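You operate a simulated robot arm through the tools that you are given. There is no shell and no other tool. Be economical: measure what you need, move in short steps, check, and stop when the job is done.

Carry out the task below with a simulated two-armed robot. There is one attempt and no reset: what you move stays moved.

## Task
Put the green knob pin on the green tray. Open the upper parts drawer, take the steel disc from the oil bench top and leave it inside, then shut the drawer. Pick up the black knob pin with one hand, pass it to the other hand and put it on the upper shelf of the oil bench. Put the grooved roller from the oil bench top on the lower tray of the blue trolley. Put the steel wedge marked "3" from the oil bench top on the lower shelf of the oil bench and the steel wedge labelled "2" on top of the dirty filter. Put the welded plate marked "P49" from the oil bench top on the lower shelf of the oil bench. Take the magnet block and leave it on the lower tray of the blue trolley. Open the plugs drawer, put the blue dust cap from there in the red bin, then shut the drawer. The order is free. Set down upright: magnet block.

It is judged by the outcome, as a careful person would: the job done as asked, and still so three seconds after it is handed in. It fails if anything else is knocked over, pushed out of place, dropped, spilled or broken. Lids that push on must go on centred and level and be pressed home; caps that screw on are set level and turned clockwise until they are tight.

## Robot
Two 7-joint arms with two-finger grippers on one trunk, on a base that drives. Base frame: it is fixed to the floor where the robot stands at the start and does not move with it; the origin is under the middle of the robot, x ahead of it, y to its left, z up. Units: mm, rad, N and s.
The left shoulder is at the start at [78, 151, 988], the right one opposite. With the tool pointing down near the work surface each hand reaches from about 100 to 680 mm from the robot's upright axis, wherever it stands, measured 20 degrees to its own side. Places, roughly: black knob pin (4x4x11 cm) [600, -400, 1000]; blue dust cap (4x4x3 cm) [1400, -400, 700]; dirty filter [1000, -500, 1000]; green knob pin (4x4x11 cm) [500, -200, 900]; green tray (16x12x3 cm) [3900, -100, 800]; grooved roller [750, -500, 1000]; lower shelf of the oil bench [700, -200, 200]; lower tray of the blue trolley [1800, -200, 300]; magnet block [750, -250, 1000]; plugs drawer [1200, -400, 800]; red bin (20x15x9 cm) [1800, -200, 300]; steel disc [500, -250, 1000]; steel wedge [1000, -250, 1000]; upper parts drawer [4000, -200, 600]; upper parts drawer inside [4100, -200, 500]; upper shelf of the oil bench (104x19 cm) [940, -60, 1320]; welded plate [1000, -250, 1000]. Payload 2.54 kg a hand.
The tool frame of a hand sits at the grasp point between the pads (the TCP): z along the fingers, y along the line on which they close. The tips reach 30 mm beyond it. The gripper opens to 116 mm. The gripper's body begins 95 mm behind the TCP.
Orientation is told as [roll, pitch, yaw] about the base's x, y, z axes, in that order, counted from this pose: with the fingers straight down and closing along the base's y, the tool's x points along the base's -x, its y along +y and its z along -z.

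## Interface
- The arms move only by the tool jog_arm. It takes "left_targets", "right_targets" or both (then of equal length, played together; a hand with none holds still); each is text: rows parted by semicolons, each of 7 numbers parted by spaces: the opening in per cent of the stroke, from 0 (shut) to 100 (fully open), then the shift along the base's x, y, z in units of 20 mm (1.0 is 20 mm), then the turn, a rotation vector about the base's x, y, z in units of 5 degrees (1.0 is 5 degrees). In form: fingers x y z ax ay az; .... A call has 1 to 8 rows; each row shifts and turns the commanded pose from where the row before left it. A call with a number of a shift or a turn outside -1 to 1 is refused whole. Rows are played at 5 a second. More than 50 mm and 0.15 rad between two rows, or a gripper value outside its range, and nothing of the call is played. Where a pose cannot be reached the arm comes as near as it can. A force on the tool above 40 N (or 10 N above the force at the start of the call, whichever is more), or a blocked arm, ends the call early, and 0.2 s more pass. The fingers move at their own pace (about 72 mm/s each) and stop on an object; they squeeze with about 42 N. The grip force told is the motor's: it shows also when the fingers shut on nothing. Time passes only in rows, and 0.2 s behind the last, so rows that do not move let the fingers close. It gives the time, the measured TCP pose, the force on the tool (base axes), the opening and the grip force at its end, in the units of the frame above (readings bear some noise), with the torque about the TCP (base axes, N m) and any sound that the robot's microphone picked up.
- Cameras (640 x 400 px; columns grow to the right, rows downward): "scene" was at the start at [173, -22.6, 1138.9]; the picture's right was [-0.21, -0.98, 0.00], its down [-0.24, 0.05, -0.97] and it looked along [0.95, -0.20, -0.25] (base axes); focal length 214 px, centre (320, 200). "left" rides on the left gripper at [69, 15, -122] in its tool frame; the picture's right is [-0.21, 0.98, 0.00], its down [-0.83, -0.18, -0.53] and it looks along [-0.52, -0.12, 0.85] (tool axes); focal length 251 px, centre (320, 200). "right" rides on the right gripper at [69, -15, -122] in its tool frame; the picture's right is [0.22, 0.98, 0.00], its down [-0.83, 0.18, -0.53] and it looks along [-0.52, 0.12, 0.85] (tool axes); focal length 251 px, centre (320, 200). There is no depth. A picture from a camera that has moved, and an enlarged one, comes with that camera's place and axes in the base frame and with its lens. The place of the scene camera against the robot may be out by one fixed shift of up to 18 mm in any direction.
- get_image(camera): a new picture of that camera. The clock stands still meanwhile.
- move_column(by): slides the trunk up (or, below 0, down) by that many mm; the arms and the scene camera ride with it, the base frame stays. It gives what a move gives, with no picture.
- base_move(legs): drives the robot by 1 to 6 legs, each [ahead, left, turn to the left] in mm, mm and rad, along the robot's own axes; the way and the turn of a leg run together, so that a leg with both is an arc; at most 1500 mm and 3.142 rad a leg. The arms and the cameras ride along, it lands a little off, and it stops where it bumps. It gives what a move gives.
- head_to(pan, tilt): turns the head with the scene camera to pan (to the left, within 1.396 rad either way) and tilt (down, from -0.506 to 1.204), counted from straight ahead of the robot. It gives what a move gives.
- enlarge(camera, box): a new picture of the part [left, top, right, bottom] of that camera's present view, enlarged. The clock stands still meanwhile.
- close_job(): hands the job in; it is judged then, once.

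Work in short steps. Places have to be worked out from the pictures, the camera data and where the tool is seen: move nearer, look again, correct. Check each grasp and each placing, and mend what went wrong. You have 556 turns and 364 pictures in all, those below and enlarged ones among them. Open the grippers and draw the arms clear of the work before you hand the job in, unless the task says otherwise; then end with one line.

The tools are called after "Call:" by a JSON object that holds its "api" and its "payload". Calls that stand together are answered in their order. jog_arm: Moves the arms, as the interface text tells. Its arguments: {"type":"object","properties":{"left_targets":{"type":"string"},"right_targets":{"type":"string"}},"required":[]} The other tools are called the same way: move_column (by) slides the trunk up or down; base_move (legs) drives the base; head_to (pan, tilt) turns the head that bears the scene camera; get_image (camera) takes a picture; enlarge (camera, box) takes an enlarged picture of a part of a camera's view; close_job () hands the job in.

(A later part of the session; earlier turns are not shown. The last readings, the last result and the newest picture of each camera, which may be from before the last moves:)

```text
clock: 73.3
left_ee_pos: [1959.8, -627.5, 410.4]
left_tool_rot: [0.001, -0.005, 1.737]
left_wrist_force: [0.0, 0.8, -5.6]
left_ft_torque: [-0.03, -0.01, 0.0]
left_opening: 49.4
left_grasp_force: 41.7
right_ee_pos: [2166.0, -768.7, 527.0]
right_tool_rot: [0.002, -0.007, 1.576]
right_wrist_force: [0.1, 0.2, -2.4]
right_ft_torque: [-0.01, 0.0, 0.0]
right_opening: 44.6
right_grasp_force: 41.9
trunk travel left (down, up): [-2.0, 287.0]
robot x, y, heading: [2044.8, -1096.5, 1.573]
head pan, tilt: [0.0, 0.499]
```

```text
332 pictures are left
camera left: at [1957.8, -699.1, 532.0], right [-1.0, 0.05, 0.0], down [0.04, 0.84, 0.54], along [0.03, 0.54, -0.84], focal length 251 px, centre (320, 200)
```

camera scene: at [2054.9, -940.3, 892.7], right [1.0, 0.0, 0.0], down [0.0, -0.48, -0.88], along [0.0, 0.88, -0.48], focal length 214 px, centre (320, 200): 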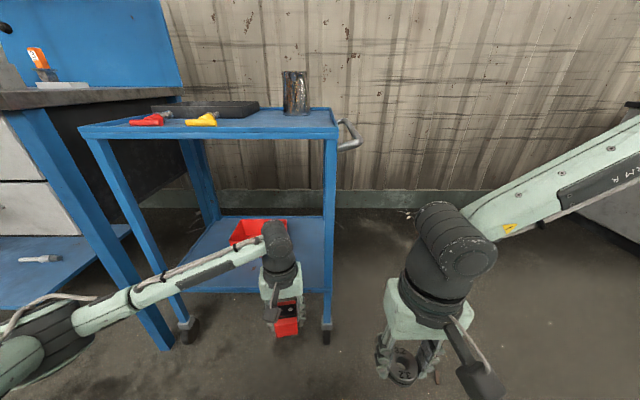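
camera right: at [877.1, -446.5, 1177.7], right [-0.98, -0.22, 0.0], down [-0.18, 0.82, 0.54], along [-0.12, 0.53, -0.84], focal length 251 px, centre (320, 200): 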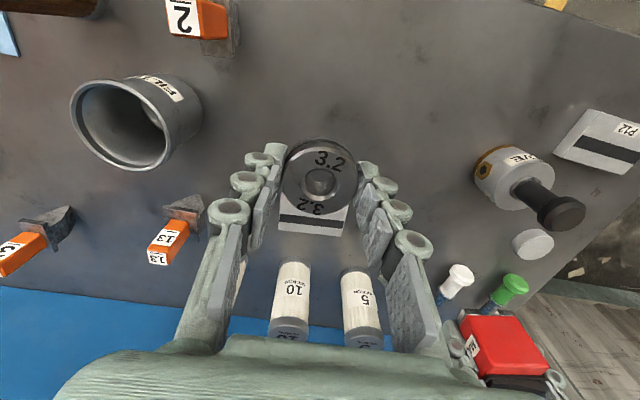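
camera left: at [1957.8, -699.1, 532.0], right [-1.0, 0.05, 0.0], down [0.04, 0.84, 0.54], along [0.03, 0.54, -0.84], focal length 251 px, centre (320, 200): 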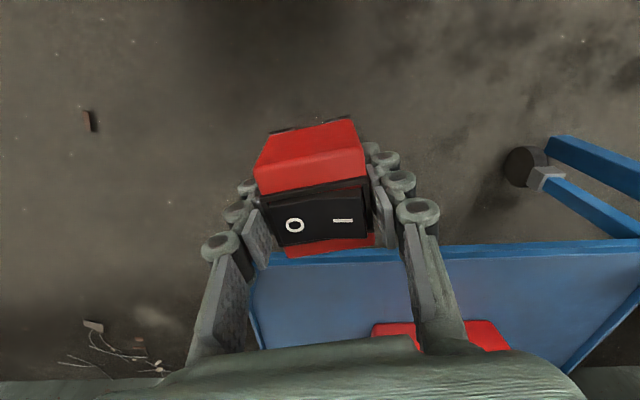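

I'll drive ahead slowly with the magnet at bottom height ≈378, above the tray, and look again.

Call:
{"api": "base_move", "payload": {"legs": [[150, 0, 0]]}}

Call:
{"api": "head_to", "payload": {"pan": 0.25, "tilt": 0.75}}

Call:
{"api": "get_image", "payload": {"camera": "scene"}}

Call:
{"api": "get_image", "payload": {"camera": "left"}}

```text
clock: 74.7
left_ee_pos: [1960.6, -479.9, 409.9]
left_tool_rot: [0.001, -0.006, 1.735]
left_wrist_force: [-0.5, 0.3, -5.7]
left_ft_torque: [-0.01, -0.01, 0.03]
left_opening: 49.3
left_grasp_force: 42.3
right_ee_pos: [2166.6, -623.3, 527.7]
right_tool_rot: [0.002, -0.006, 1.574]
right_wrist_force: [-0.3, 0.2, -1.6]
right_ft_torque: [0.0, 0.01, -0.03]
right_opening: 44.6
right_grasp_force: 42.1
trunk travel left (down, up): [-2.0, 287.0]
robot x, y, heading: [2039.5, -949.8, 1.576]
head pan, tilt: [0.0, 0.499]
```

```text
clock: 75.5
left_ee_pos: [1960.3, -481.5, 411.2]
left_tool_rot: [0.0, -0.005, 1.735]
left_wrist_force: [-0.7, -0.4, -4.7]
left_ft_torque: [0.07, 0.01, 0.0]
left_opening: 49.2
left_grasp_force: 41.9
right_ee_pos: [2165.7, -622.2, 527.5]
right_tool_rot: [0.003, -0.007, 1.574]
right_wrist_force: [0.7, -0.5, -1.7]
right_ft_torque: [-0.01, -0.01, 0.01]
right_opening: 44.1
right_grasp_force: 42.2
trunk travel left (down, up): [-2.0, 287.0]
robot x, y, heading: [2042.1, -947.4, 1.575]
head pan, tilt: [0.25, 0.75]
```

```text
331 pictures are left
camera scene: at [2034.0, -803.8, 870.8], right [0.97, 0.25, 0.0], down [0.17, -0.66, -0.73], along [-0.18, 0.71, -0.68], focal length 214 px, centre (320, 200)
```

scene: 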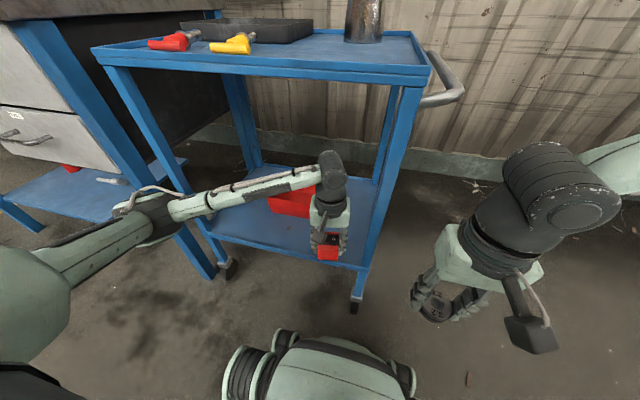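

```text
330 pictures are left
camera left: at [1957.4, -552.0, 531.8], right [-1.0, 0.05, 0.0], down [0.04, 0.84, 0.54], along [0.03, 0.54, -0.84], focal length 251 px, centre (320, 200)
```

left: 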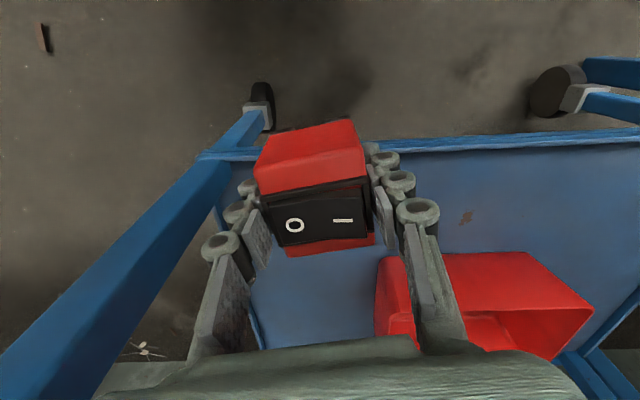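

The tray edge is at y≈-460. To keep the elbow clear of the trolley leg I'll extend the arm instead of driving: forward 70 mm, then down.

Call:
{"api": "jog_arm", "payload": {"left_targets": "0 0 1 0 0 0 0;0 0 1 0 0 0 0;0 0 1 0 0 0 0;0 0 0.5 0 0 0 0;0 0 0 -1 0 0 0;0 0 0 -1 0 0 0;0 0 0 0 0 0 0"}}

Call:
{"api": "get_image", "payload": {"camera": "left"}}

Call:
{"api": "enlarge", "payload": {"camera": "scene", "box": [100, 130, 420, 330]}}

```text
clock: 77.1
left_ee_pos: [1959.9, -411.9, 369.9]
left_tool_rot: [0.001, -0.005, 1.736]
left_wrist_force: [-0.4, -0.9, -6.0]
left_ft_torque: [-0.03, -0.01, 0.02]
left_opening: 49.4
left_grasp_force: 42.1
right_ee_pos: [2164.9, -622.0, 527.8]
right_tool_rot: [0.002, -0.006, 1.573]
right_wrist_force: [1.0, 0.5, -2.0]
right_ft_torque: [0.02, -0.03, -0.03]
right_opening: 44.3
right_grasp_force: 42.1
trunk travel left (down, up): [-2.0, 287.0]
robot x, y, heading: [2041.8, -950.1, 1.576]
head pan, tilt: [0.25, 0.75]
```

```text
329 pictures are left
camera left: at [1957.2, -481.5, 491.9], right [-1.0, 0.05, 0.0], down [0.04, 0.84, 0.54], along [0.03, 0.54, -0.84], focal length 251 px, centre (320, 200)
```

left: 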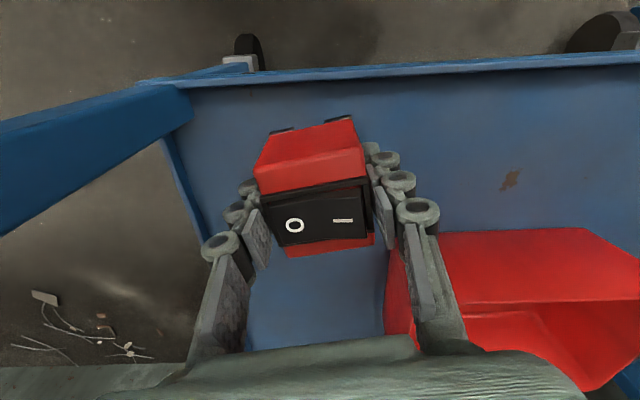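

```text
2.00 times, centred on (260, 230) of scene
camera zoom: at [2034.0, -803.8, 870.7], right [0.97, 0.25, 0.0], down [0.17, -0.66, -0.73], along [-0.18, 0.71, -0.68], focal length 429 px, centre (440, 140)
```

zoom: 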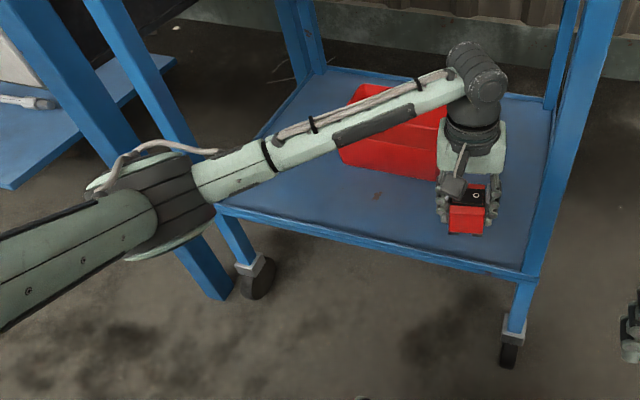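

Clear of legs and bin. I lower gently until contact shows.

Call:
{"api": "jog_arm", "payload": {"left_targets": "0 0 0 -0.5 0 0 0;0 0 0 -0.5 0 0 0;0 0 0 -0.25 0 0 0;0 0 0 -0.25 0 0 0;0 0 0 0 0 0 0"}}

Call:
{"api": "enlarge", "payload": {"camera": "scene", "box": [260, 180, 400, 280]}}

```text
clock: 78.3
left_ee_pos: [1960.6, -410.8, 340.8]
left_tool_rot: [0.0, -0.005, 1.735]
left_wrist_force: [0.3, -0.1, -5.6]
left_ft_torque: [0.0, 0.02, -0.01]
left_opening: 49.3
left_grasp_force: 41.8
right_ee_pos: [2164.4, -622.2, 526.5]
right_tool_rot: [0.001, -0.008, 1.575]
right_wrist_force: [-1.3, -0.3, -2.2]
right_ft_torque: [0.0, 0.01, 0.01]
right_opening: 44.4
right_grasp_force: 42.0
trunk travel left (down, up): [-2.0, 287.0]
robot x, y, heading: [2041.3, -948.8, 1.568]
head pan, tilt: [0.25, 0.75]
```

```text
4.00 times, centred on (330, 230) of scene
camera zoom: at [2034.0, -803.8, 870.7], right [0.97, 0.25, 0.0], down [0.17, -0.66, -0.73], along [-0.18, 0.71, -0.68], focal length 858 px, centre (280, 80)
```

zoom: 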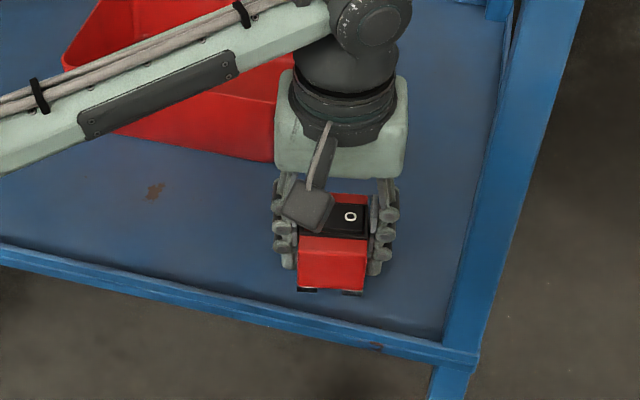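

Close to the tray, no contact yet; I continue in small steps.

Call:
{"api": "jog_arm", "payload": {"left_targets": "0 0 0 -0.2 0 0 0;0 0 0 -0.2 0 0 0;0 0 0 -0.2 0 0 0;0 0 0 0 0 0 0"}}

```text
clock: 79.3
left_ee_pos: [1961.1, -410.4, 329.6]
left_tool_rot: [-0.001, -0.009, 1.735]
left_wrist_force: [-2.2, -2.3, 7.5]
left_ft_torque: [0.32, -0.02, 0.04]
left_opening: 49.4
left_grasp_force: 41.9
right_ee_pos: [2166.8, -621.8, 528.1]
right_tool_rot: [0.005, -0.007, 1.573]
right_wrist_force: [0.0, -0.1, -2.3]
right_ft_torque: [-0.02, 0.01, 0.0]
right_opening: 44.3
right_grasp_force: 42.1
trunk travel left (down, up): [-2.0, 287.0]
robot x, y, heading: [2038.5, -946.8, 1.57]
head pan, tilt: [0.25, 0.75]
```

Contact: the tray is at z≈298. I open the fingers and lift away.

Call:
{"api": "jog_arm", "payload": {"left_targets": "60 0 0 0 0 0 0;60 0 0 0 0 0 0;60 0 0 0.5 0 0 0;60 0 0 1 0 0 0;60 0 0 1 0 0 0;60 0 0 1 0 0 0"}}

Call:
{"api": "get_image", "payload": {"camera": "left"}}

```text
clock: 80.7
left_ee_pos: [1959.3, -409.1, 399.5]
left_tool_rot: [-0.001, -0.005, 1.734]
left_wrist_force: [-0.3, -0.5, -0.1]
left_ft_torque: [-0.03, -0.01, 0.02]
left_opening: 69.7
left_grasp_force: 0.0
right_ee_pos: [2164.7, -622.7, 528.2]
right_tool_rot: [0.002, -0.006, 1.574]
right_wrist_force: [0.4, 0.0, -2.3]
right_ft_torque: [0.04, -0.03, 0.02]
right_opening: 44.4
right_grasp_force: 42.3
trunk travel left (down, up): [-2.0, 287.0]
robot x, y, heading: [2039.6, -949.8, 1.574]
head pan, tilt: [0.25, 0.75]
```

```text
326 pictures are left
camera left: at [1956.7, -480.7, 521.5], right [-1.0, 0.05, 0.0], down [0.04, 0.84, 0.54], along [0.03, 0.54, -0.84], focal length 251 px, centre (320, 200)
```

left: 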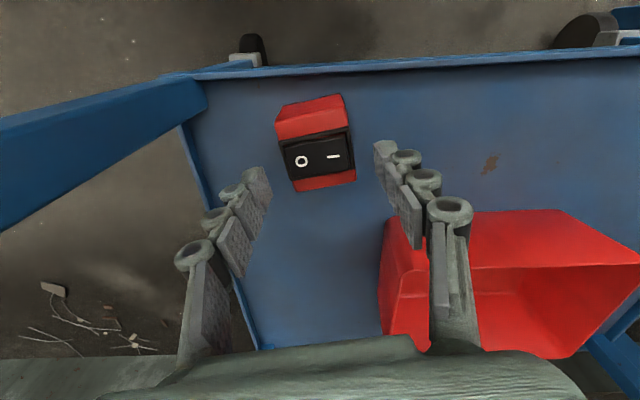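

The magnet block stands upright on the tray. I back off and swap: retract the left hand, bring the right hand (roller) low and forward.

Call:
{"api": "base_move", "payload": {"legs": [[-300, 0, 0], [0, 470, 0]]}}

Call:
{"api": "jog_arm", "payload": {"left_targets": "60 0 -1 1 0 0 0;60 0 -1 1 0 0 0;60 0 -1 1 0 0 0;60 0 -1 1 0 0 0;60 0 -1 1 0 0 0;60 0 -1 1 0 0 0;60 0 -1 0 0 0 0;60 0 -1 0 0 0 0", "right_targets": "0 0 0 -1 0 0 0;0 0 0 -1 0 0 0;0 0 0 -1 0 0 0;0 0 0 -1 0 0 0;0 0 0 -1 0 0 0;0 0 0 -1 0 0 0;0 0 1 0 0 0 0;0 0 1 0 0 0 0"}}

Call:
{"api": "jog_arm", "payload": {"left_targets": "60 0 -1 0 0 0 0;60 0 -1 0 0 0 0;60 0 -1 0 0 0 0;60 0 -1 0 0 0 0;60 0 -1 0 0 0 0;60 0 -1 0 0 0 0", "right_targets": "0 0 1 0 0 0 0;0 0 1 0 0 0 0;0 0 1 0 0 0 0;0 0 1 0 0 0 0;0 0 1 0 0 0 0;0 0 1 0 0 0 0"}}

Call:
{"api": "head_to", "payload": {"pan": 0, "tilt": 0.6}}

Call:
{"api": "get_image", "payload": {"camera": "scene"}}

```text
clock: 87.4
left_ee_pos: [1492.9, -704.7, 399.5]
left_tool_rot: [-0.001, -0.006, 1.726]
left_wrist_force: [1.2, 0.1, 0.4]
left_ft_torque: [-0.01, 0.02, -0.01]
left_opening: 69.7
left_grasp_force: 0.1
right_ee_pos: [1697.9, -919.8, 528.1]
right_tool_rot: [0.004, -0.007, 1.566]
right_wrist_force: [1.0, 0.6, -1.4]
right_ft_torque: [0.03, -0.01, -0.02]
right_opening: 44.2
right_grasp_force: 42.1
trunk travel left (down, up): [-2.0, 287.0]
robot x, y, heading: [1571.3, -1243.3, 1.563]
head pan, tilt: [0.25, 0.75]
```

```text
clock: 89.2
left_ee_pos: [1493.8, -865.9, 518.6]
left_tool_rot: [0.0, -0.005, 1.726]
left_wrist_force: [0.5, 0.1, 0.3]
left_ft_torque: [0.01, 0.01, -0.02]
left_opening: 69.8
left_grasp_force: 0.0
right_ee_pos: [1708.1, -879.1, 416.4]
right_tool_rot: [0.003, -0.006, 1.565]
right_wrist_force: [-0.4, 0.6, -2.6]
right_ft_torque: [0.0, 0.01, 0.0]
right_opening: 44.4
right_grasp_force: 42.2
right hand out of reach, approached as far as the arm can: row 6
trunk travel left (down, up): [-2.0, 287.0]
robot x, y, heading: [1567.5, -1243.8, 1.57]
head pan, tilt: [0.25, 0.75]
```

```text
clock: 90.6
left_ee_pos: [1509.1, -965.4, 519.3]
left_tool_rot: [-0.001, -0.005, 1.727]
left_wrist_force: [0.2, -0.4, -0.4]
left_ft_torque: [0.01, 0.01, -0.03]
left_opening: 69.8
left_grasp_force: 0.0
left hand out of reach, approached as far as the arm can: row 5, 6
right_ee_pos: [1725.6, -763.8, 430.6]
right_tool_rot: [0.005, -0.008, 1.566]
right_wrist_force: [0.1, 0.2, -2.5]
right_ft_torque: [0.0, -0.01, 0.02]
right_opening: 44.2
right_grasp_force: 41.8
right hand out of reach, approached as far as the arm can: row 3, 4, 5, 6
trunk travel left (down, up): [-2.0, 287.0]
robot x, y, heading: [1570.0, -1245.2, 1.57]
head pan, tilt: [0.25, 0.75]
```

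```text
clock: 91.3
left_ee_pos: [1509.8, -965.8, 519.2]
left_tool_rot: [-0.001, -0.006, 1.725]
left_wrist_force: [0.2, 0.4, 0.0]
left_ft_torque: [0.01, 0.03, -0.03]
left_opening: 69.5
left_grasp_force: 0.0
right_ee_pos: [1725.3, -765.1, 430.2]
right_tool_rot: [0.006, -0.01, 1.565]
right_wrist_force: [-0.4, -0.4, -2.4]
right_ft_torque: [-0.03, -0.01, -0.02]
right_opening: 44.2
right_grasp_force: 41.7
trunk travel left (down, up): [-2.0, 287.0]
robot x, y, heading: [1572.1, -1244.1, 1.561]
head pan, tilt: [0.0, 0.6]
```

```text
325 pictures are left
camera scene: at [1584.9, -1092.2, 883.6], right [1.0, -0.01, 0.0], down [0.0, -0.57, -0.82], along [0.0, 0.82, -0.57], focal length 214 px, centre (320, 200)
```

scene: 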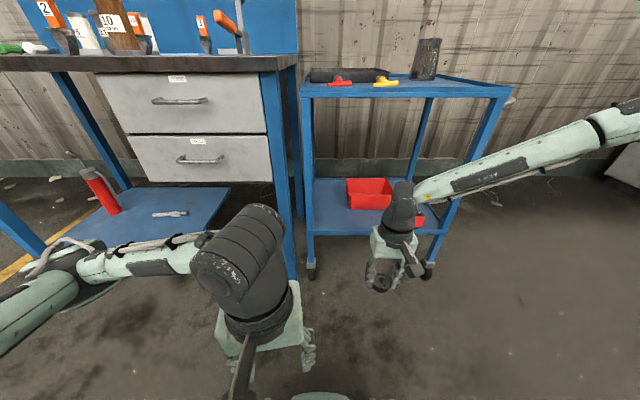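

The right arm hit a limit and drifted to (1725,-765,430). I'll try nudging it inward and down to see what it can reach.

Call:
{"api": "jog_arm", "payload": {"right_targets": "0 0 0 1 0 0 0;0 0 0 1 0 0 0;0 -1 0 0 0 0 0;0 -1 0 0 0 0 0;0 -1 0 0 0 0 0;0 -1 0 0 0 0 0"}}

Call:
{"api": "jog_arm", "payload": {"right_targets": "0 0 0 -1 0 0 0;0 0 0 -1 0 0 0;0 0 0 -1 0 0 0;0 0 0 -1 0 0 0;0 0 0 -1 0 0 0;0 0 0 -1 0 0 0"}}

```text
clock: 92.8
left_ee_pos: [1509.5, -965.4, 519.1]
left_tool_rot: [0.0, -0.005, 1.725]
left_wrist_force: [-0.4, 0.0, -0.5]
left_ft_torque: [0.0, -0.01, 0.02]
left_opening: 69.5
left_grasp_force: 0.0
right_ee_pos: [1679.2, -779.4, 488.4]
right_tool_rot: [0.003, -0.008, 1.567]
right_wrist_force: [-1.0, 0.9, -2.4]
right_ft_torque: [-0.01, -0.02, -0.01]
right_opening: 44.3
right_grasp_force: 42.4
right hand out of reach, approached as far as the arm can: row 4, 5, 6
trunk travel left (down, up): [-2.0, 287.0]
robot x, y, heading: [1568.7, -1251.0, 1.565]
head pan, tilt: [0.0, 0.6]
```

```text
clock: 94.2
left_ee_pos: [1509.4, -965.9, 519.0]
left_tool_rot: [-0.001, -0.006, 1.726]
left_wrist_force: [-0.3, 0.6, 0.2]
left_ft_torque: [0.01, 0.0, 0.02]
left_opening: 69.4
left_grasp_force: 0.1
right_ee_pos: [1728.7, -796.9, 409.7]
right_tool_rot: [0.003, -0.009, 1.566]
right_wrist_force: [0.4, 0.1, -1.5]
right_ft_torque: [0.03, 0.01, -0.01]
right_opening: 44.1
right_grasp_force: 41.9
right hand out of reach, approached as far as the arm can: row 1, 2, 3, 4, 5, 6
trunk travel left (down, up): [-2.0, 287.0]
robot x, y, heading: [1570.5, -1243.9, 1.562]
head pan, tilt: [0.0, 0.6]
```

Probably a wrist joint limit: the left arm had some yaw that helped. The roller is round, so I yaw the right hand by -20° and try again.

Call:
{"api": "jog_arm", "payload": {"right_targets": "0 0 0 0 0 0 -1;0 0 0 0 0 0 -1;0 0 0 0 0 0 -1;0 0 0 0 0 0 -1;0 0 0 -1 0 0 0;0 0 0 -1 0 0 0"}}

```text
clock: 95.5
left_ee_pos: [1510.0, -965.0, 519.1]
left_tool_rot: [0.0, -0.005, 1.725]
left_wrist_force: [-0.2, 0.2, 0.1]
left_ft_torque: [0.01, -0.05, 0.01]
left_opening: 69.9
left_grasp_force: 0.0
right_ee_pos: [1748.2, -804.8, 390.8]
right_tool_rot: [0.003, -0.007, 1.215]
right_wrist_force: [-0.2, 0.5, -3.4]
right_ft_torque: [-0.01, -0.01, -0.01]
right_opening: 44.3
right_grasp_force: 41.8
right hand out of reach, approached as far as the arm can: row 5, 6
trunk travel left (down, up): [-2.0, 287.0]
robot x, y, heading: [1571.7, -1244.1, 1.567]
head pan, tilt: [0.0, 0.6]
```

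Call:
{"api": "head_to", "payload": {"pan": -0.5, "tilt": 0.7}}

Call:
{"api": "get_image", "payload": {"camera": "scene"}}

```text
clock: 96.5
left_ee_pos: [1508.7, -964.9, 519.1]
left_tool_rot: [0.0, -0.006, 1.726]
left_wrist_force: [0.0, -0.3, -0.2]
left_ft_torque: [0.0, 0.02, 0.02]
left_opening: 69.5
left_grasp_force: 0.0
right_ee_pos: [1749.0, -804.7, 389.9]
right_tool_rot: [0.004, -0.006, 1.215]
right_wrist_force: [0.6, 0.2, -2.0]
right_ft_torque: [0.02, 0.02, 0.02]
right_opening: 44.2
right_grasp_force: 41.7
trunk travel left (down, up): [-2.0, 287.0]
robot x, y, heading: [1567.3, -1243.9, 1.566]
head pan, tilt: [-0.499, 0.7]
```

```text
324 pictures are left
camera scene: at [1625.4, -1106.2, 875.0], right [0.88, -0.48, 0.0], down [-0.31, -0.56, -0.76], along [0.37, 0.67, -0.64], focal length 214 px, centre (320, 200)
```

scene: 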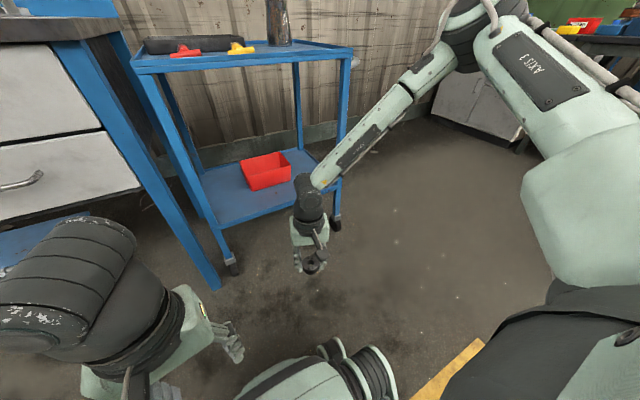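

The right arm's elbow is folded high. I'll rise, extend further ahead so the arm straightens, then lower again.

Call:
{"api": "jog_arm", "payload": {"right_targets": "0 0 0 1 0 0 0.5;0 0 0 1 0 0 0.5;0 0 0 1 0 0 0.5;0 0 0 1 0 0 0.5;0 0 0 1 0 0 0;0 0 0 1 0 0 0;0 0 0 1 0 0 0;0 0 0 1 0 0 0"}}

Call:
{"api": "jog_arm", "payload": {"right_targets": "0 -0.3 1 0.5 0 0 0;0 -0.3 1 0.5 0 0 0;0 -0.3 1 0.5 0 0 0;0 -0.3 1 0 0 0 0;0 -0.3 1 0 0 0 0;0 -0.3 1 0 0 0 0;0 -0.3 1 0 0 0 0;0 -0.3 1 0 0 0 0"}}

Call:
{"api": "jog_arm", "payload": {"right_targets": "0 0 0 -1 0 0 0;0 0 0 -1 0 0 0;0 0 0 -1 0 0 0;0 0 0 -1 0 0 0;0 0 0 -1 0 0 0;0 0 0 -1 0 0 0;0 0 0 -1 0 0 0;0 0 0 -1 0 0 0"}}

Call:
{"api": "get_image", "payload": {"camera": "scene"}}

```text
clock: 98.3
left_ee_pos: [1509.8, -965.3, 519.6]
left_tool_rot: [-0.001, -0.005, 1.727]
left_wrist_force: [0.7, -0.1, -0.4]
left_ft_torque: [-0.01, -0.03, -0.02]
left_opening: 69.4
left_grasp_force: 0.1
right_ee_pos: [1747.0, -802.6, 550.5]
right_tool_rot: [0.002, -0.004, 1.391]
right_wrist_force: [0.2, -0.2, -2.2]
right_ft_torque: [0.0, 0.01, 0.0]
right_opening: 44.2
right_grasp_force: 41.9
trunk travel left (down, up): [-2.0, 287.0]
robot x, y, heading: [1572.4, -1241.7, 1.569]
head pan, tilt: [-0.499, 0.7]
```

```text
clock: 100.1
left_ee_pos: [1510.4, -965.5, 519.2]
left_tool_rot: [0.001, -0.005, 1.726]
left_wrist_force: [0.7, -0.8, -0.2]
left_ft_torque: [0.04, 0.02, -0.01]
left_opening: 69.5
left_grasp_force: 0.0
right_ee_pos: [1718.7, -658.6, 583.8]
right_tool_rot: [0.002, -0.005, 1.389]
right_wrist_force: [-0.3, -0.5, -2.1]
right_ft_torque: [-0.03, 0.04, -0.01]
right_opening: 44.2
right_grasp_force: 41.8
right hand out of reach, approached as far as the arm can: row 7, 8
trunk travel left (down, up): [-2.0, 287.0]
robot x, y, heading: [1571.0, -1241.1, 1.568]
head pan, tilt: [-0.499, 0.7]
```

```text
clock: 101.9
left_ee_pos: [1508.5, -964.9, 519.5]
left_tool_rot: [-0.001, -0.005, 1.726]
left_wrist_force: [1.1, -0.5, 0.0]
left_ft_torque: [-0.01, 0.0, 0.01]
left_opening: 69.2
left_grasp_force: 0.1
right_ee_pos: [1756.1, -696.5, 449.9]
right_tool_rot: [0.005, -0.009, 1.39]
right_wrist_force: [-0.1, 0.3, -2.0]
right_ft_torque: [0.01, -0.01, 0.05]
right_opening: 44.1
right_grasp_force: 41.9
right hand out of reach, approached as far as the arm can: row 1, 2, 3, 4, 5, 6, 7, 8
trunk travel left (down, up): [-2.0, 287.0]
robot x, y, heading: [1566.1, -1247.7, 1.566]
head pan, tilt: [-0.499, 0.7]
```

```text
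323 pictures are left
camera scene: at [1625.5, -1106.3, 875.0], right [0.88, -0.48, 0.0], down [-0.31, -0.56, -0.76], along [0.37, 0.67, -0.64], focal length 214 px, centre (320, 200)
```

scene: 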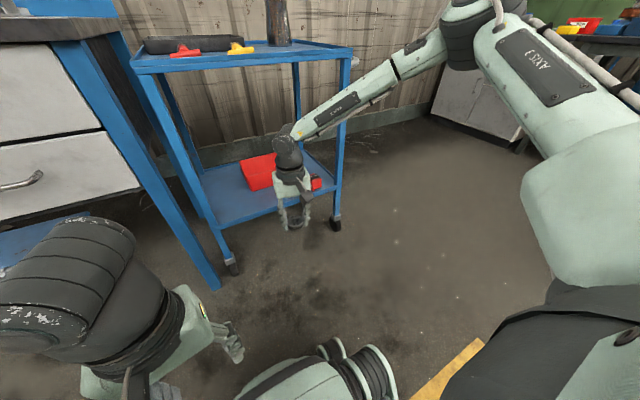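

The elbow stays high. I'll try raising the hand, sweeping it inward across the centreline, then lowering there.

Call:
{"api": "jog_arm", "payload": {"right_targets": "0 -0.5 0 1 0 0 0;0 -0.5 0 1 0 0 0;0 -0.5 0 1 0 0 0;0 -0.5 0 1 0 0 0;0 -0.5 0 1 0 0 0;0 -0.5 0 1 0 0 0;0 -0.5 0 1 0 0 0;0 -0.5 0 1 0 0 0"}}

Call:
{"api": "jog_arm", "payload": {"right_targets": "0 -1 0 1 0 0 0;0 -1 0 1 0 0 0;0 -1 0 1 0 0 0;0 -1 0 0 0 0 0;0 -1 0 0 0 0 0;0 -1 0 0 0 0 0;0 -1 0 0 0 0 0;0 -1 0 0 0 0 0"}}

Call:
{"api": "get_image", "payload": {"camera": "scene"}}

```text
clock: 103.7
left_ee_pos: [1508.3, -965.1, 518.8]
left_tool_rot: [0.0, -0.004, 1.726]
left_wrist_force: [0.0, -0.5, 0.7]
left_ft_torque: [-0.02, 0.01, -0.03]
left_opening: 69.4
left_grasp_force: 0.0
right_ee_pos: [1681.0, -698.8, 610.0]
right_tool_rot: [0.008, -0.008, 1.392]
right_wrist_force: [0.2, -0.4, -2.1]
right_ft_torque: [-0.01, -0.02, -0.03]
right_opening: 43.9
right_grasp_force: 41.5
right hand out of reach, approached as far as the arm can: row 8
trunk travel left (down, up): [-2.0, 287.0]
robot x, y, heading: [1568.4, -1243.9, 1.571]
head pan, tilt: [-0.499, 0.7]
```

```text
clock: 105.5
left_ee_pos: [1509.6, -966.3, 519.4]
left_tool_rot: [0.0, -0.003, 1.726]
left_wrist_force: [-0.6, -0.5, 0.1]
left_ft_torque: [0.01, -0.02, 0.02]
left_opening: 69.7
left_grasp_force: 0.0
right_ee_pos: [1655.3, -742.9, 666.3]
right_tool_rot: [0.004, -0.008, 1.389]
right_wrist_force: [0.4, -0.1, -2.2]
right_ft_torque: [-0.01, 0.05, -0.02]
right_opening: 43.8
right_grasp_force: 41.3
right hand out of reach, approached as far as the arm can: row 1, 2, 3, 4, 5, 6, 7, 8
trunk travel left (down, up): [-2.0, 287.0]
robot x, y, heading: [1569.8, -1244.3, 1.563]
head pan, tilt: [-0.499, 0.7]
```

```text
322 pictures are left
camera scene: at [1625.5, -1106.3, 875.0], right [0.88, -0.48, 0.0], down [-0.31, -0.56, -0.76], along [0.37, 0.67, -0.64], focal length 214 px, centre (320, 200)
```

scene: 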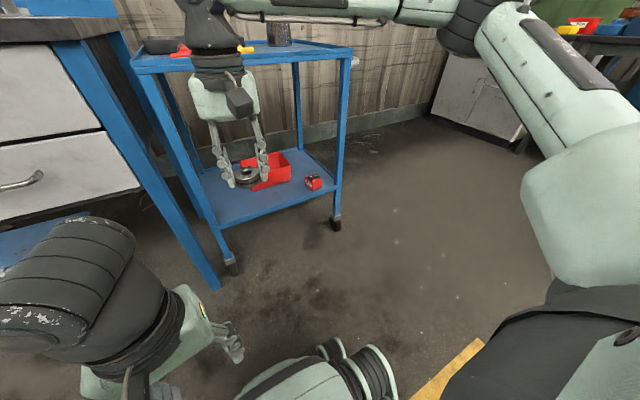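

The right shoulder chain is at a limit. I'll take the right hand back to its start-like comfortable pose (relative to the robot) and re-approach from there.

Call:
{"api": "jog_arm", "payload": {"right_targets": "0 1 -0.5 0.7 0 0 0.5;0 1 -0.5 0.7 0 0 0.5;0 1 -0.5 0.7 0 0 0.5;0 1 -0.5 0.7 0 0 0.5;0 1 -0.5 0.7 0 0 0;0 1 -0.5 0.7 0 0 0;0 1 -0.5 0.7 0 0 0;0 1 -0.5 0.7 0 0 0"}}

Call:
{"api": "jog_arm", "payload": {"right_targets": "0 1 -0.5 0 0 0 0;0 1 -0.5 0 0 0 0;0 1 -0.5 0 0 0 0;0 1 -0.5 0 0 0 0;0 1 -0.5 0 0 0 0;0 1 -0.5 0 0 0 0"}}

Call:
{"api": "get_image", "payload": {"camera": "scene"}}

```text
clock: 107.3
left_ee_pos: [1508.5, -964.8, 518.8]
left_tool_rot: [0.0, -0.007, 1.727]
left_wrist_force: [0.2, 0.8, 0.0]
left_ft_torque: [0.0, -0.04, 0.01]
left_opening: 69.6
left_grasp_force: 0.0
right_ee_pos: [1816.5, -821.4, 779.5]
right_tool_rot: [0.003, -0.006, 1.565]
right_wrist_force: [-0.4, -0.3, -2.0]
right_ft_torque: [-0.02, -0.01, -0.01]
right_opening: 43.9
right_grasp_force: 42.1
trunk travel left (down, up): [-2.0, 287.0]
robot x, y, heading: [1567.2, -1246.5, 1.566]
head pan, tilt: [-0.499, 0.7]
```

```text
clock: 108.7
left_ee_pos: [1508.1, -966.2, 518.4]
left_tool_rot: [-0.001, -0.007, 1.726]
left_wrist_force: [0.7, -0.4, 0.0]
left_ft_torque: [0.01, -0.01, 0.0]
left_opening: 69.5
left_grasp_force: 0.0
right_ee_pos: [1935.5, -882.7, 778.6]
right_tool_rot: [0.003, -0.007, 1.564]
right_wrist_force: [-0.6, 0.5, -2.5]
right_ft_torque: [0.01, -0.03, 0.03]
right_opening: 43.8
right_grasp_force: 42.2
trunk travel left (down, up): [-2.0, 287.0]
robot x, y, heading: [1570.0, -1246.0, 1.563]
head pan, tilt: [-0.499, 0.7]
```

```text
321 pictures are left
camera scene: at [1625.5, -1106.2, 875.0], right [0.88, -0.48, 0.0], down [-0.31, -0.56, -0.76], along [0.37, 0.67, -0.64], focal length 214 px, centre (320, 200)
```

scene: 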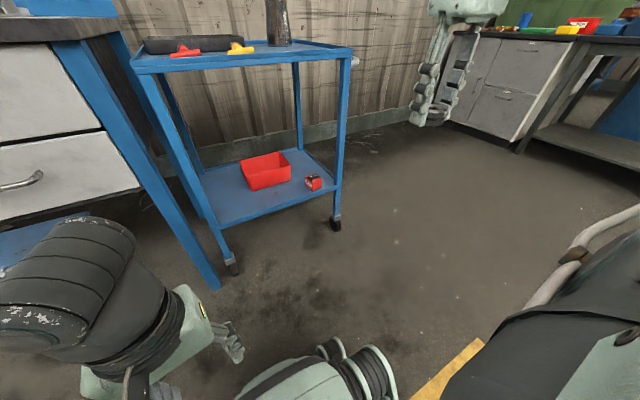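

Elbow released. Now I extend forward then descend on the outer side.

Call:
{"api": "jog_arm", "payload": {"right_targets": "0 -0.5 1 -0.5 0 0 0;0 -0.5 1 -0.5 0 0 0;0 -0.5 1 -0.5 0 0 0;0 -0.5 1 -0.5 0 0 0;0 -0.5 1 -0.5 0 0 0;0 -0.5 1 -0.5 0 0 0;0 -0.5 1 -0.5 0 0 0;0 -0.5 1 -0.5 0 0 0"}}

Call:
{"api": "jog_arm", "payload": {"right_targets": "0 0 0 -1 0 0 0;0 0 0 -1 0 0 0;0 0 0 -1 0 0 0;0 0 0 -1 0 0 0;0 0 0 -1 0 0 0;0 0 0 -1 0 0 0;0 0 0 -1 0 0 0;0 0 0 -1 0 0 0"}}

Call:
{"api": "jog_arm", "payload": {"right_targets": "0 0 0 -1 0 0 0;0 0 0 -1 0 0 0;0 0 0 -1 0 0 0;0 0 0 -1 0 0 0;0 0 0 -1 0 0 0;0 0 0 -1 0 0 0;0 0 0 -1 0 0 0"}}

Call:
{"api": "get_image", "payload": {"camera": "scene"}}

```text
clock: 110.5
left_ee_pos: [1509.3, -965.4, 519.7]
left_tool_rot: [0.0, -0.005, 1.726]
left_wrist_force: [0.0, 0.0, 0.3]
left_ft_torque: [0.0, -0.01, 0.0]
left_opening: 69.6
left_grasp_force: 0.0
right_ee_pos: [1856.4, -722.1, 697.9]
right_tool_rot: [0.001, -0.008, 1.566]
right_wrist_force: [0.6, 1.0, -1.7]
right_ft_torque: [0.02, 0.01, -0.03]
right_opening: 44.0
right_grasp_force: 42.1
trunk travel left (down, up): [-2.0, 287.0]
robot x, y, heading: [1571.1, -1248.5, 1.568]
head pan, tilt: [-0.499, 0.7]
```

```text
clock: 112.3
left_ee_pos: [1508.8, -965.6, 519.6]
left_tool_rot: [0.001, -0.005, 1.727]
left_wrist_force: [-0.8, 1.0, 0.7]
left_ft_torque: [0.05, -0.02, 0.01]
left_opening: 69.3
left_grasp_force: 0.0
right_ee_pos: [1854.6, -722.6, 539.0]
right_tool_rot: [0.003, -0.007, 1.566]
right_wrist_force: [-0.2, -0.3, -1.6]
right_ft_torque: [-0.02, -0.01, -0.04]
right_opening: 43.7
right_grasp_force: 41.8
trunk travel left (down, up): [-2.0, 287.0]
robot x, y, heading: [1572.6, -1244.8, 1.562]
head pan, tilt: [-0.499, 0.7]
```

```text
clock: 113.9
left_ee_pos: [1509.8, -966.1, 519.9]
left_tool_rot: [-0.001, -0.005, 1.725]
left_wrist_force: [0.4, 0.2, 0.3]
left_ft_torque: [0.04, -0.02, 0.02]
left_opening: 69.6
left_grasp_force: 0.0
right_ee_pos: [1855.9, -720.6, 399.9]
right_tool_rot: [0.005, -0.006, 1.564]
right_wrist_force: [-0.6, -0.1, -1.8]
right_ft_torque: [0.0, 0.01, -0.02]
right_opening: 43.7
right_grasp_force: 42.0
trunk travel left (down, up): [-2.0, 287.0]
robot x, y, heading: [1571.8, -1242.3, 1.565]
head pan, tilt: [-0.499, 0.7]
```

```text
320 pictures are left
camera scene: at [1625.5, -1106.3, 875.1], right [0.88, -0.48, 0.0], down [-0.31, -0.56, -0.76], along [0.37, 0.67, -0.64], focal length 214 px, centre (320, 200)
```

scene: 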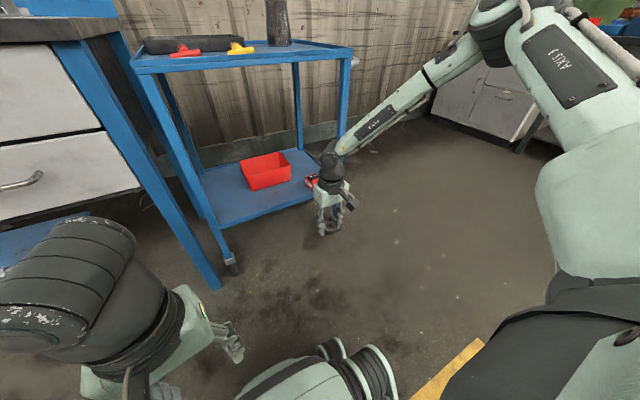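

Reachable now with the hand further to the right. I slide left 206 mm and drive ahead 260 mm so the roller comes over the tray left of the bin, and check.

Call:
{"api": "base_move", "payload": {"legs": [[0, 200, 0.005], [220, 0, 0]]}}

Call:
{"api": "get_image", "payload": {"camera": "scene"}}

Call:
{"api": "get_image", "payload": {"camera": "right"}}

```text
clock: 117.7
left_ee_pos: [1313.6, -747.2, 519.6]
left_tool_rot: [0.0, -0.005, 1.728]
left_wrist_force: [-0.4, 0.5, -0.7]
left_ft_torque: [0.04, 0.01, -0.02]
left_opening: 69.7
left_grasp_force: 0.1
right_ee_pos: [1658.2, -500.7, 400.0]
right_tool_rot: [0.004, -0.007, 1.567]
right_wrist_force: [-1.7, 0.8, -0.9]
right_ft_torque: [0.02, 0.0, 0.02]
right_opening: 43.6
right_grasp_force: 42.2
trunk travel left (down, up): [-2.0, 287.0]
robot x, y, heading: [1373.6, -1027.0, 1.57]
head pan, tilt: [-0.499, 0.7]
```

```text
319 pictures are left
camera scene: at [1429.3, -887.4, 875.0], right [0.88, -0.48, 0.0], down [-0.31, -0.56, -0.76], along [0.37, 0.67, -0.64], focal length 214 px, centre (320, 200)
```

scene: 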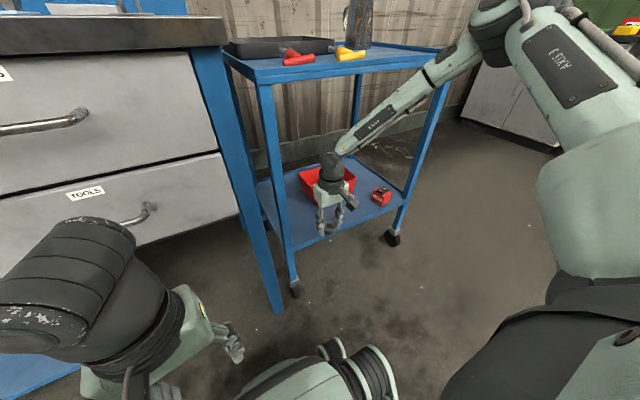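

```text
318 pictures are left
camera right: at [1674.7, -570.9, 522.6], right [-0.98, -0.21, 0.0], down [-0.18, 0.82, 0.54], along [-0.11, 0.53, -0.84], focal length 251 px, centre (320, 200)
```

right: 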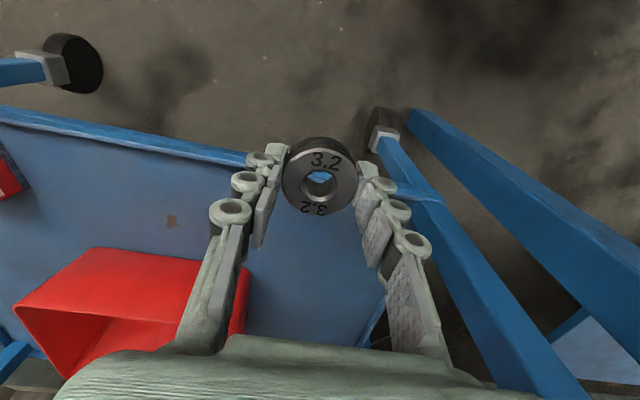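

I lower to just above tray height first, then extend forward to y≈-425.

Call:
{"api": "jog_arm", "payload": {"right_targets": "0 0 0 -1 0 0 0;0 0 0 -0.8 0 0 0;0 0 1 0 0 0 0;0 0 1 0 0 0 0;0 0 1 0 0 0 0;0 0 0.75 0 0 0 0"}}

Call:
{"api": "get_image", "payload": {"camera": "scene"}}

Call:
{"api": "get_image", "payload": {"camera": "right"}}

```text
clock: 119.1
left_ee_pos: [1312.6, -747.0, 519.0]
left_tool_rot: [0.0, -0.005, 1.729]
left_wrist_force: [0.1, 0.9, 0.2]
left_ft_torque: [-0.01, -0.03, 0.0]
left_opening: 69.6
left_grasp_force: 0.0
right_ee_pos: [1671.7, -450.0, 393.7]
right_tool_rot: [0.003, -0.008, 1.568]
right_wrist_force: [0.2, 0.7, -1.9]
right_ft_torque: [-0.02, -0.03, -0.01]
right_opening: 43.7
right_grasp_force: 42.2
right hand out of reach, approached as far as the arm can: row 3, 4, 5, 6
trunk travel left (down, up): [-2.0, 287.0]
robot x, y, heading: [1374.2, -1027.7, 1.567]
head pan, tilt: [-0.499, 0.7]
```

```text
317 pictures are left
camera scene: at [1429.3, -887.3, 875.0], right [0.88, -0.48, 0.0], down [-0.31, -0.56, -0.76], along [0.37, 0.67, -0.64], focal length 214 px, centre (320, 200)
```

scene: 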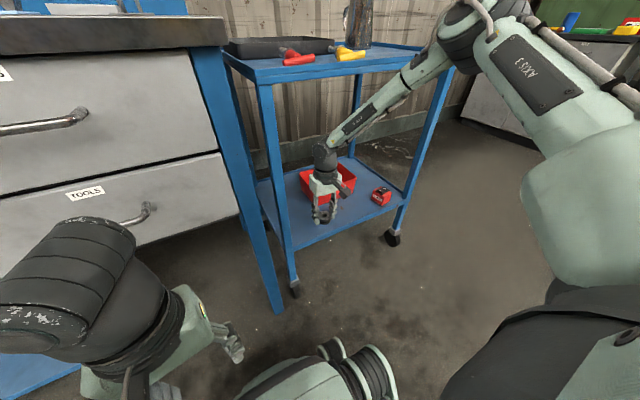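

```text
316 pictures are left
camera right: at [1687.3, -519.1, 516.6], right [-0.98, -0.21, 0.0], down [-0.18, 0.82, 0.54], along [-0.12, 0.53, -0.84], focal length 251 px, centre (320, 200)
```

right: 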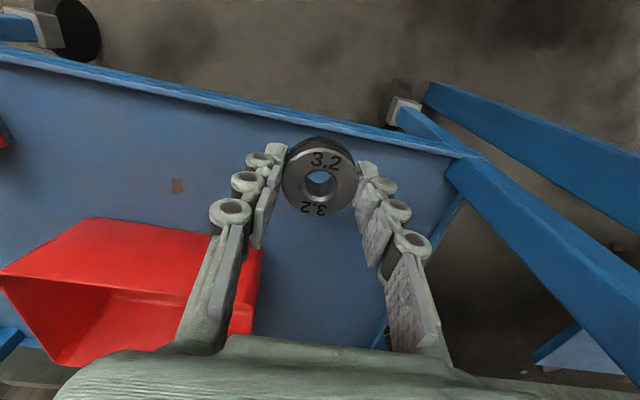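

Out of reach in extension; I pull back to the reachable range and test how low the hand gets there, in front of the tray.

Call:
{"api": "jog_arm", "payload": {"right_targets": "0 0 -1 0 0 0 0;0 0 -1 0 0 0 0;0 0 -1 0 0 0 0;0 0 0 -1 0 0 0;0 0 0 -1 0 0 0;0 0 0 -1 0 0 0"}}

```text
clock: 120.5
left_ee_pos: [1312.8, -746.1, 519.2]
left_tool_rot: [-0.001, -0.006, 1.726]
left_wrist_force: [-0.6, -0.4, 0.0]
left_ft_torque: [-0.03, -0.02, 0.0]
left_opening: 69.6
left_grasp_force: 0.1
right_ee_pos: [1675.7, -515.4, 345.4]
right_tool_rot: [0.002, -0.005, 1.566]
right_wrist_force: [0.1, -0.9, -1.8]
right_ft_torque: [0.0, -0.01, -0.02]
right_opening: 43.6
right_grasp_force: 41.6
right hand out of reach, approached as far as the arm can: row 6
trunk travel left (down, up): [-2.0, 287.0]
robot x, y, heading: [1373.1, -1024.9, 1.569]
head pan, tilt: [-0.499, 0.7]
```

Call:
{"api": "jog_arm", "payload": {"right_targets": "0 0.5 -1 0 0 0 0;0 0.5 -1 0 0 0 0;0 0 0 -0.5 0 0 0;0 0 0 -0.4 0 0 0"}}

```text
clock: 121.5
left_ee_pos: [1313.0, -746.6, 518.7]
left_tool_rot: [0.0, -0.004, 1.728]
left_wrist_force: [-0.6, 0.9, -0.2]
left_ft_torque: [-0.01, -0.02, -0.01]
left_opening: 69.7
left_grasp_force: 0.1
right_ee_pos: [1696.2, -556.1, 326.8]
right_tool_rot: [0.004, -0.006, 1.569]
right_wrist_force: [-0.5, 0.3, -1.3]
right_ft_torque: [0.0, -0.01, 0.0]
right_opening: 44.0
right_grasp_force: 42.2
trunk travel left (down, up): [-2.0, 287.0]
robot x, y, heading: [1376.0, -1028.0, 1.569]
head pan, tilt: [-0.499, 0.7]
```

Reachable at 472 mm ahead, 320 mm to the right. I raise slightly and use the base to bring it in, half way first.

Call:
{"api": "jog_arm", "payload": {"right_targets": "0 0 0 0.5 0 0 0;0 0 0 0.5 0 0 0"}}

Call:
{"api": "base_move", "payload": {"legs": [[0, 38, 0], [75, 0, 0]]}}

Call:
{"api": "get_image", "payload": {"camera": "scene"}}

Call:
{"api": "get_image", "payload": {"camera": "right"}}

```text
clock: 122.1
left_ee_pos: [1313.2, -746.3, 519.1]
left_tool_rot: [0.0, -0.004, 1.728]
left_wrist_force: [0.4, 0.2, -0.3]
left_ft_torque: [-0.01, 0.0, -0.01]
left_opening: 69.2
left_grasp_force: 0.1
right_ee_pos: [1695.1, -557.8, 346.4]
right_tool_rot: [0.004, -0.006, 1.566]
right_wrist_force: [-0.1, 0.6, -2.2]
right_ft_torque: [-0.01, -0.02, 0.02]
right_opening: 43.3
right_grasp_force: 42.0
trunk travel left (down, up): [-2.0, 287.0]
robot x, y, heading: [1376.7, -1026.6, 1.566]
head pan, tilt: [-0.499, 0.7]
```

```text
clock: 123.8
left_ee_pos: [1275.4, -672.0, 519.2]
left_tool_rot: [-0.001, -0.004, 1.725]
left_wrist_force: [-0.3, -0.7, 0.4]
left_ft_torque: [-0.02, 0.01, -0.01]
left_opening: 69.7
left_grasp_force: 0.0
right_ee_pos: [1659.2, -482.5, 346.3]
right_tool_rot: [0.0, -0.008, 1.566]
right_wrist_force: [0.1, -0.9, -1.7]
right_ft_torque: [0.01, 0.03, 0.0]
right_opening: 43.8
right_grasp_force: 42.0
trunk travel left (down, up): [-2.0, 287.0]
robot x, y, heading: [1337.6, -952.2, 1.565]
head pan, tilt: [-0.499, 0.7]
```

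```text
315 pictures are left
camera scene: at [1392.3, -812.3, 875.0], right [0.88, -0.48, 0.0], down [-0.31, -0.56, -0.76], along [0.37, 0.67, -0.64], focal length 214 px, centre (320, 200)
```

scene: 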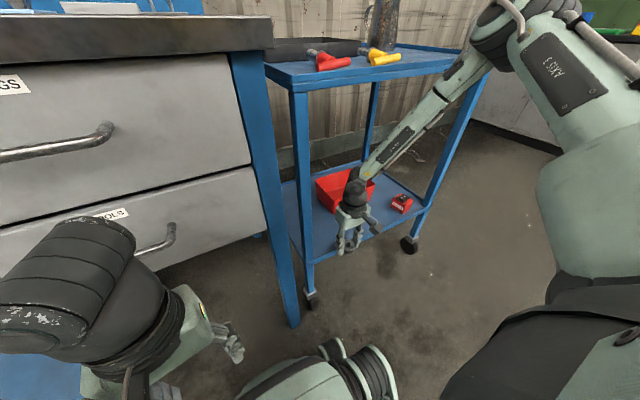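

```text
314 pictures are left
camera right: at [1675.4, -551.8, 469.7], right [-0.98, -0.21, 0.0], down [-0.18, 0.82, 0.54], along [-0.11, 0.53, -0.84], focal length 251 px, centre (320, 200)
```

right: 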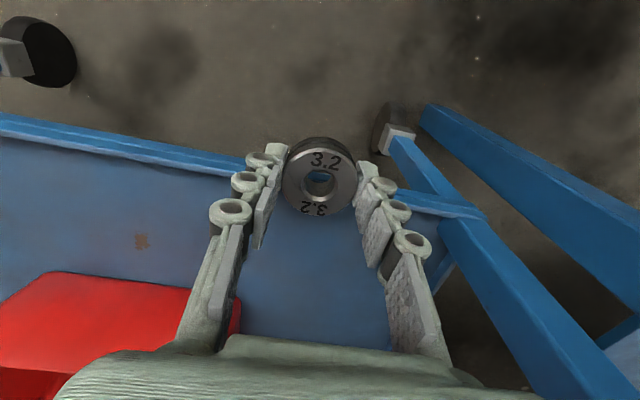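

The elbow would come too near the trolley's top rail, so I tilt the hand 20° forward (moves wrist and elbow back) and then close in.

Call:
{"api": "jog_arm", "payload": {"right_targets": "0 0 0 0.5 1 0 0;0 0 0 0 1 0 0;0 0 0 0 1 0 0;0 0 0 0 1 0 0"}}

Call:
{"api": "base_move", "payload": {"legs": [[60, 0, 0]]}}

Call:
{"api": "get_image", "payload": {"camera": "scene"}}

Call:
{"api": "get_image", "payload": {"camera": "right"}}

```text
clock: 124.8
left_ee_pos: [1277.5, -671.7, 518.8]
left_tool_rot: [0.001, -0.005, 1.726]
left_wrist_force: [1.1, -1.4, 0.2]
left_ft_torque: [-0.01, 0.03, 0.02]
left_opening: 69.4
left_grasp_force: 0.0
right_ee_pos: [1659.1, -482.1, 358.5]
right_tool_rot: [0.006, -0.358, 1.565]
right_wrist_force: [-0.3, 0.6, -2.2]
right_ft_torque: [-0.06, 0.01, -0.01]
right_opening: 43.3
right_grasp_force: 42.3
trunk travel left (down, up): [-2.0, 287.0]
robot x, y, heading: [1337.7, -954.2, 1.564]
head pan, tilt: [-0.499, 0.7]
```

```text
clock: 125.7
left_ee_pos: [1275.8, -612.2, 518.7]
left_tool_rot: [-0.001, -0.004, 1.726]
left_wrist_force: [0.3, -0.3, 0.0]
left_ft_torque: [0.03, 0.01, 0.03]
left_opening: 69.7
left_grasp_force: 0.1
right_ee_pos: [1660.5, -422.0, 356.8]
right_tool_rot: [0.004, -0.356, 1.565]
right_wrist_force: [0.8, -0.4, -2.1]
right_ft_torque: [-0.01, -0.04, 0.01]
right_opening: 43.5
right_grasp_force: 42.3
trunk travel left (down, up): [-2.0, 287.0]
robot x, y, heading: [1340.5, -888.9, 1.564]
head pan, tilt: [-0.499, 0.7]
```

```text
313 pictures are left
camera scene: at [1392.6, -752.1, 875.0], right [0.88, -0.48, 0.0], down [-0.31, -0.56, -0.76], along [0.37, 0.67, -0.64], focal length 214 px, centre (320, 200)
```

scene: 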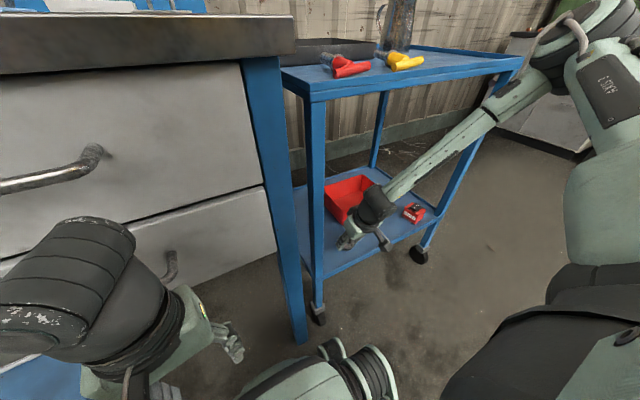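

```text
312 pictures are left
camera right: at [1676.2, -528.7, 448.8], right [-0.98, -0.2, -0.07], down [-0.18, 0.59, 0.79], along [-0.11, 0.78, -0.61], focal length 251 px, centre (320, 200)
```

right: 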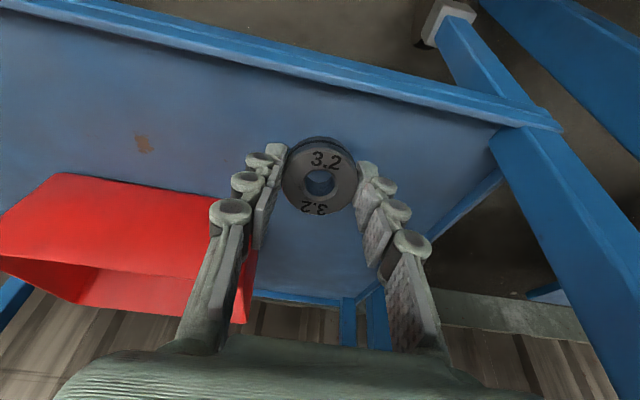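

I lower gently until the roller's edge touches the tray.

Call:
{"api": "jog_arm", "payload": {"right_targets": "0 0 0 -0.5 0 0 0;0 0 0 -0.25 0 0 0;0 0 0 -0.2 0 0 0;0 0 0 -0.2 0 0 0;0 0 0 0 0 0 0"}}

```text
clock: 126.9
left_ee_pos: [1276.6, -610.9, 520.5]
left_tool_rot: [0.0, -0.004, 1.725]
left_wrist_force: [0.6, 0.8, 0.0]
left_ft_torque: [0.0, -0.04, 0.02]
left_opening: 69.5
left_grasp_force: 0.0
right_ee_pos: [1661.1, -420.6, 335.1]
right_tool_rot: [0.002, -0.357, 1.566]
right_wrist_force: [1.7, -3.2, 9.6]
right_ft_torque: [-0.18, -0.1, 0.02]
right_opening: 43.7
right_grasp_force: 42.3
trunk travel left (down, up): [-2.0, 287.0]
robot x, y, heading: [1333.4, -890.4, 1.568]
head pan, tilt: [-0.499, 0.7]
```

Contact. I open and let it settle, then draw up and back.

Call:
{"api": "jog_arm", "payload": {"right_targets": "45 0 0 0 0 0 0;52 0 0 0 0 0 0;58 0 0 0 0 0 0;58 0 0 0 0 0 0"}}

Call:
{"api": "get_image", "payload": {"camera": "right"}}

```text
clock: 127.9
left_ee_pos: [1275.9, -610.6, 519.5]
left_tool_rot: [0.0, -0.008, 1.727]
left_wrist_force: [-0.6, -0.3, -0.3]
left_ft_torque: [-0.01, -0.02, 0.01]
left_opening: 69.7
left_grasp_force: 0.1
right_ee_pos: [1660.8, -420.5, 334.0]
right_tool_rot: [0.006, -0.356, 1.566]
right_wrist_force: [-0.7, 0.2, -0.5]
right_ft_torque: [0.0, 0.0, 0.02]
right_opening: 67.5
right_grasp_force: 0.0
trunk travel left (down, up): [-2.0, 287.0]
robot x, y, heading: [1334.7, -890.4, 1.567]
head pan, tilt: [-0.499, 0.7]
```

```text
311 pictures are left
camera right: at [1676.2, -528.2, 426.1], right [-0.98, -0.2, -0.07], down [-0.18, 0.59, 0.79], along [-0.11, 0.78, -0.61], focal length 251 px, centre (320, 200)
```

right: 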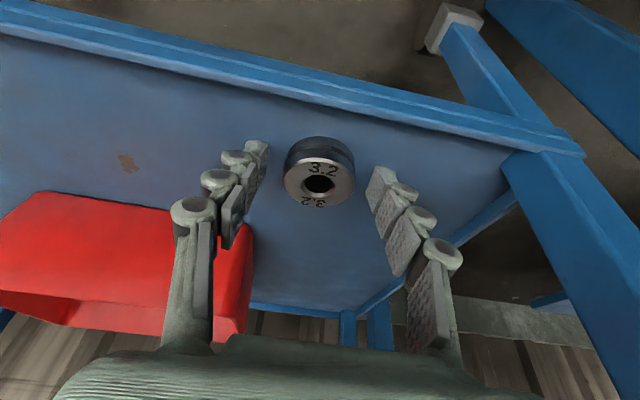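

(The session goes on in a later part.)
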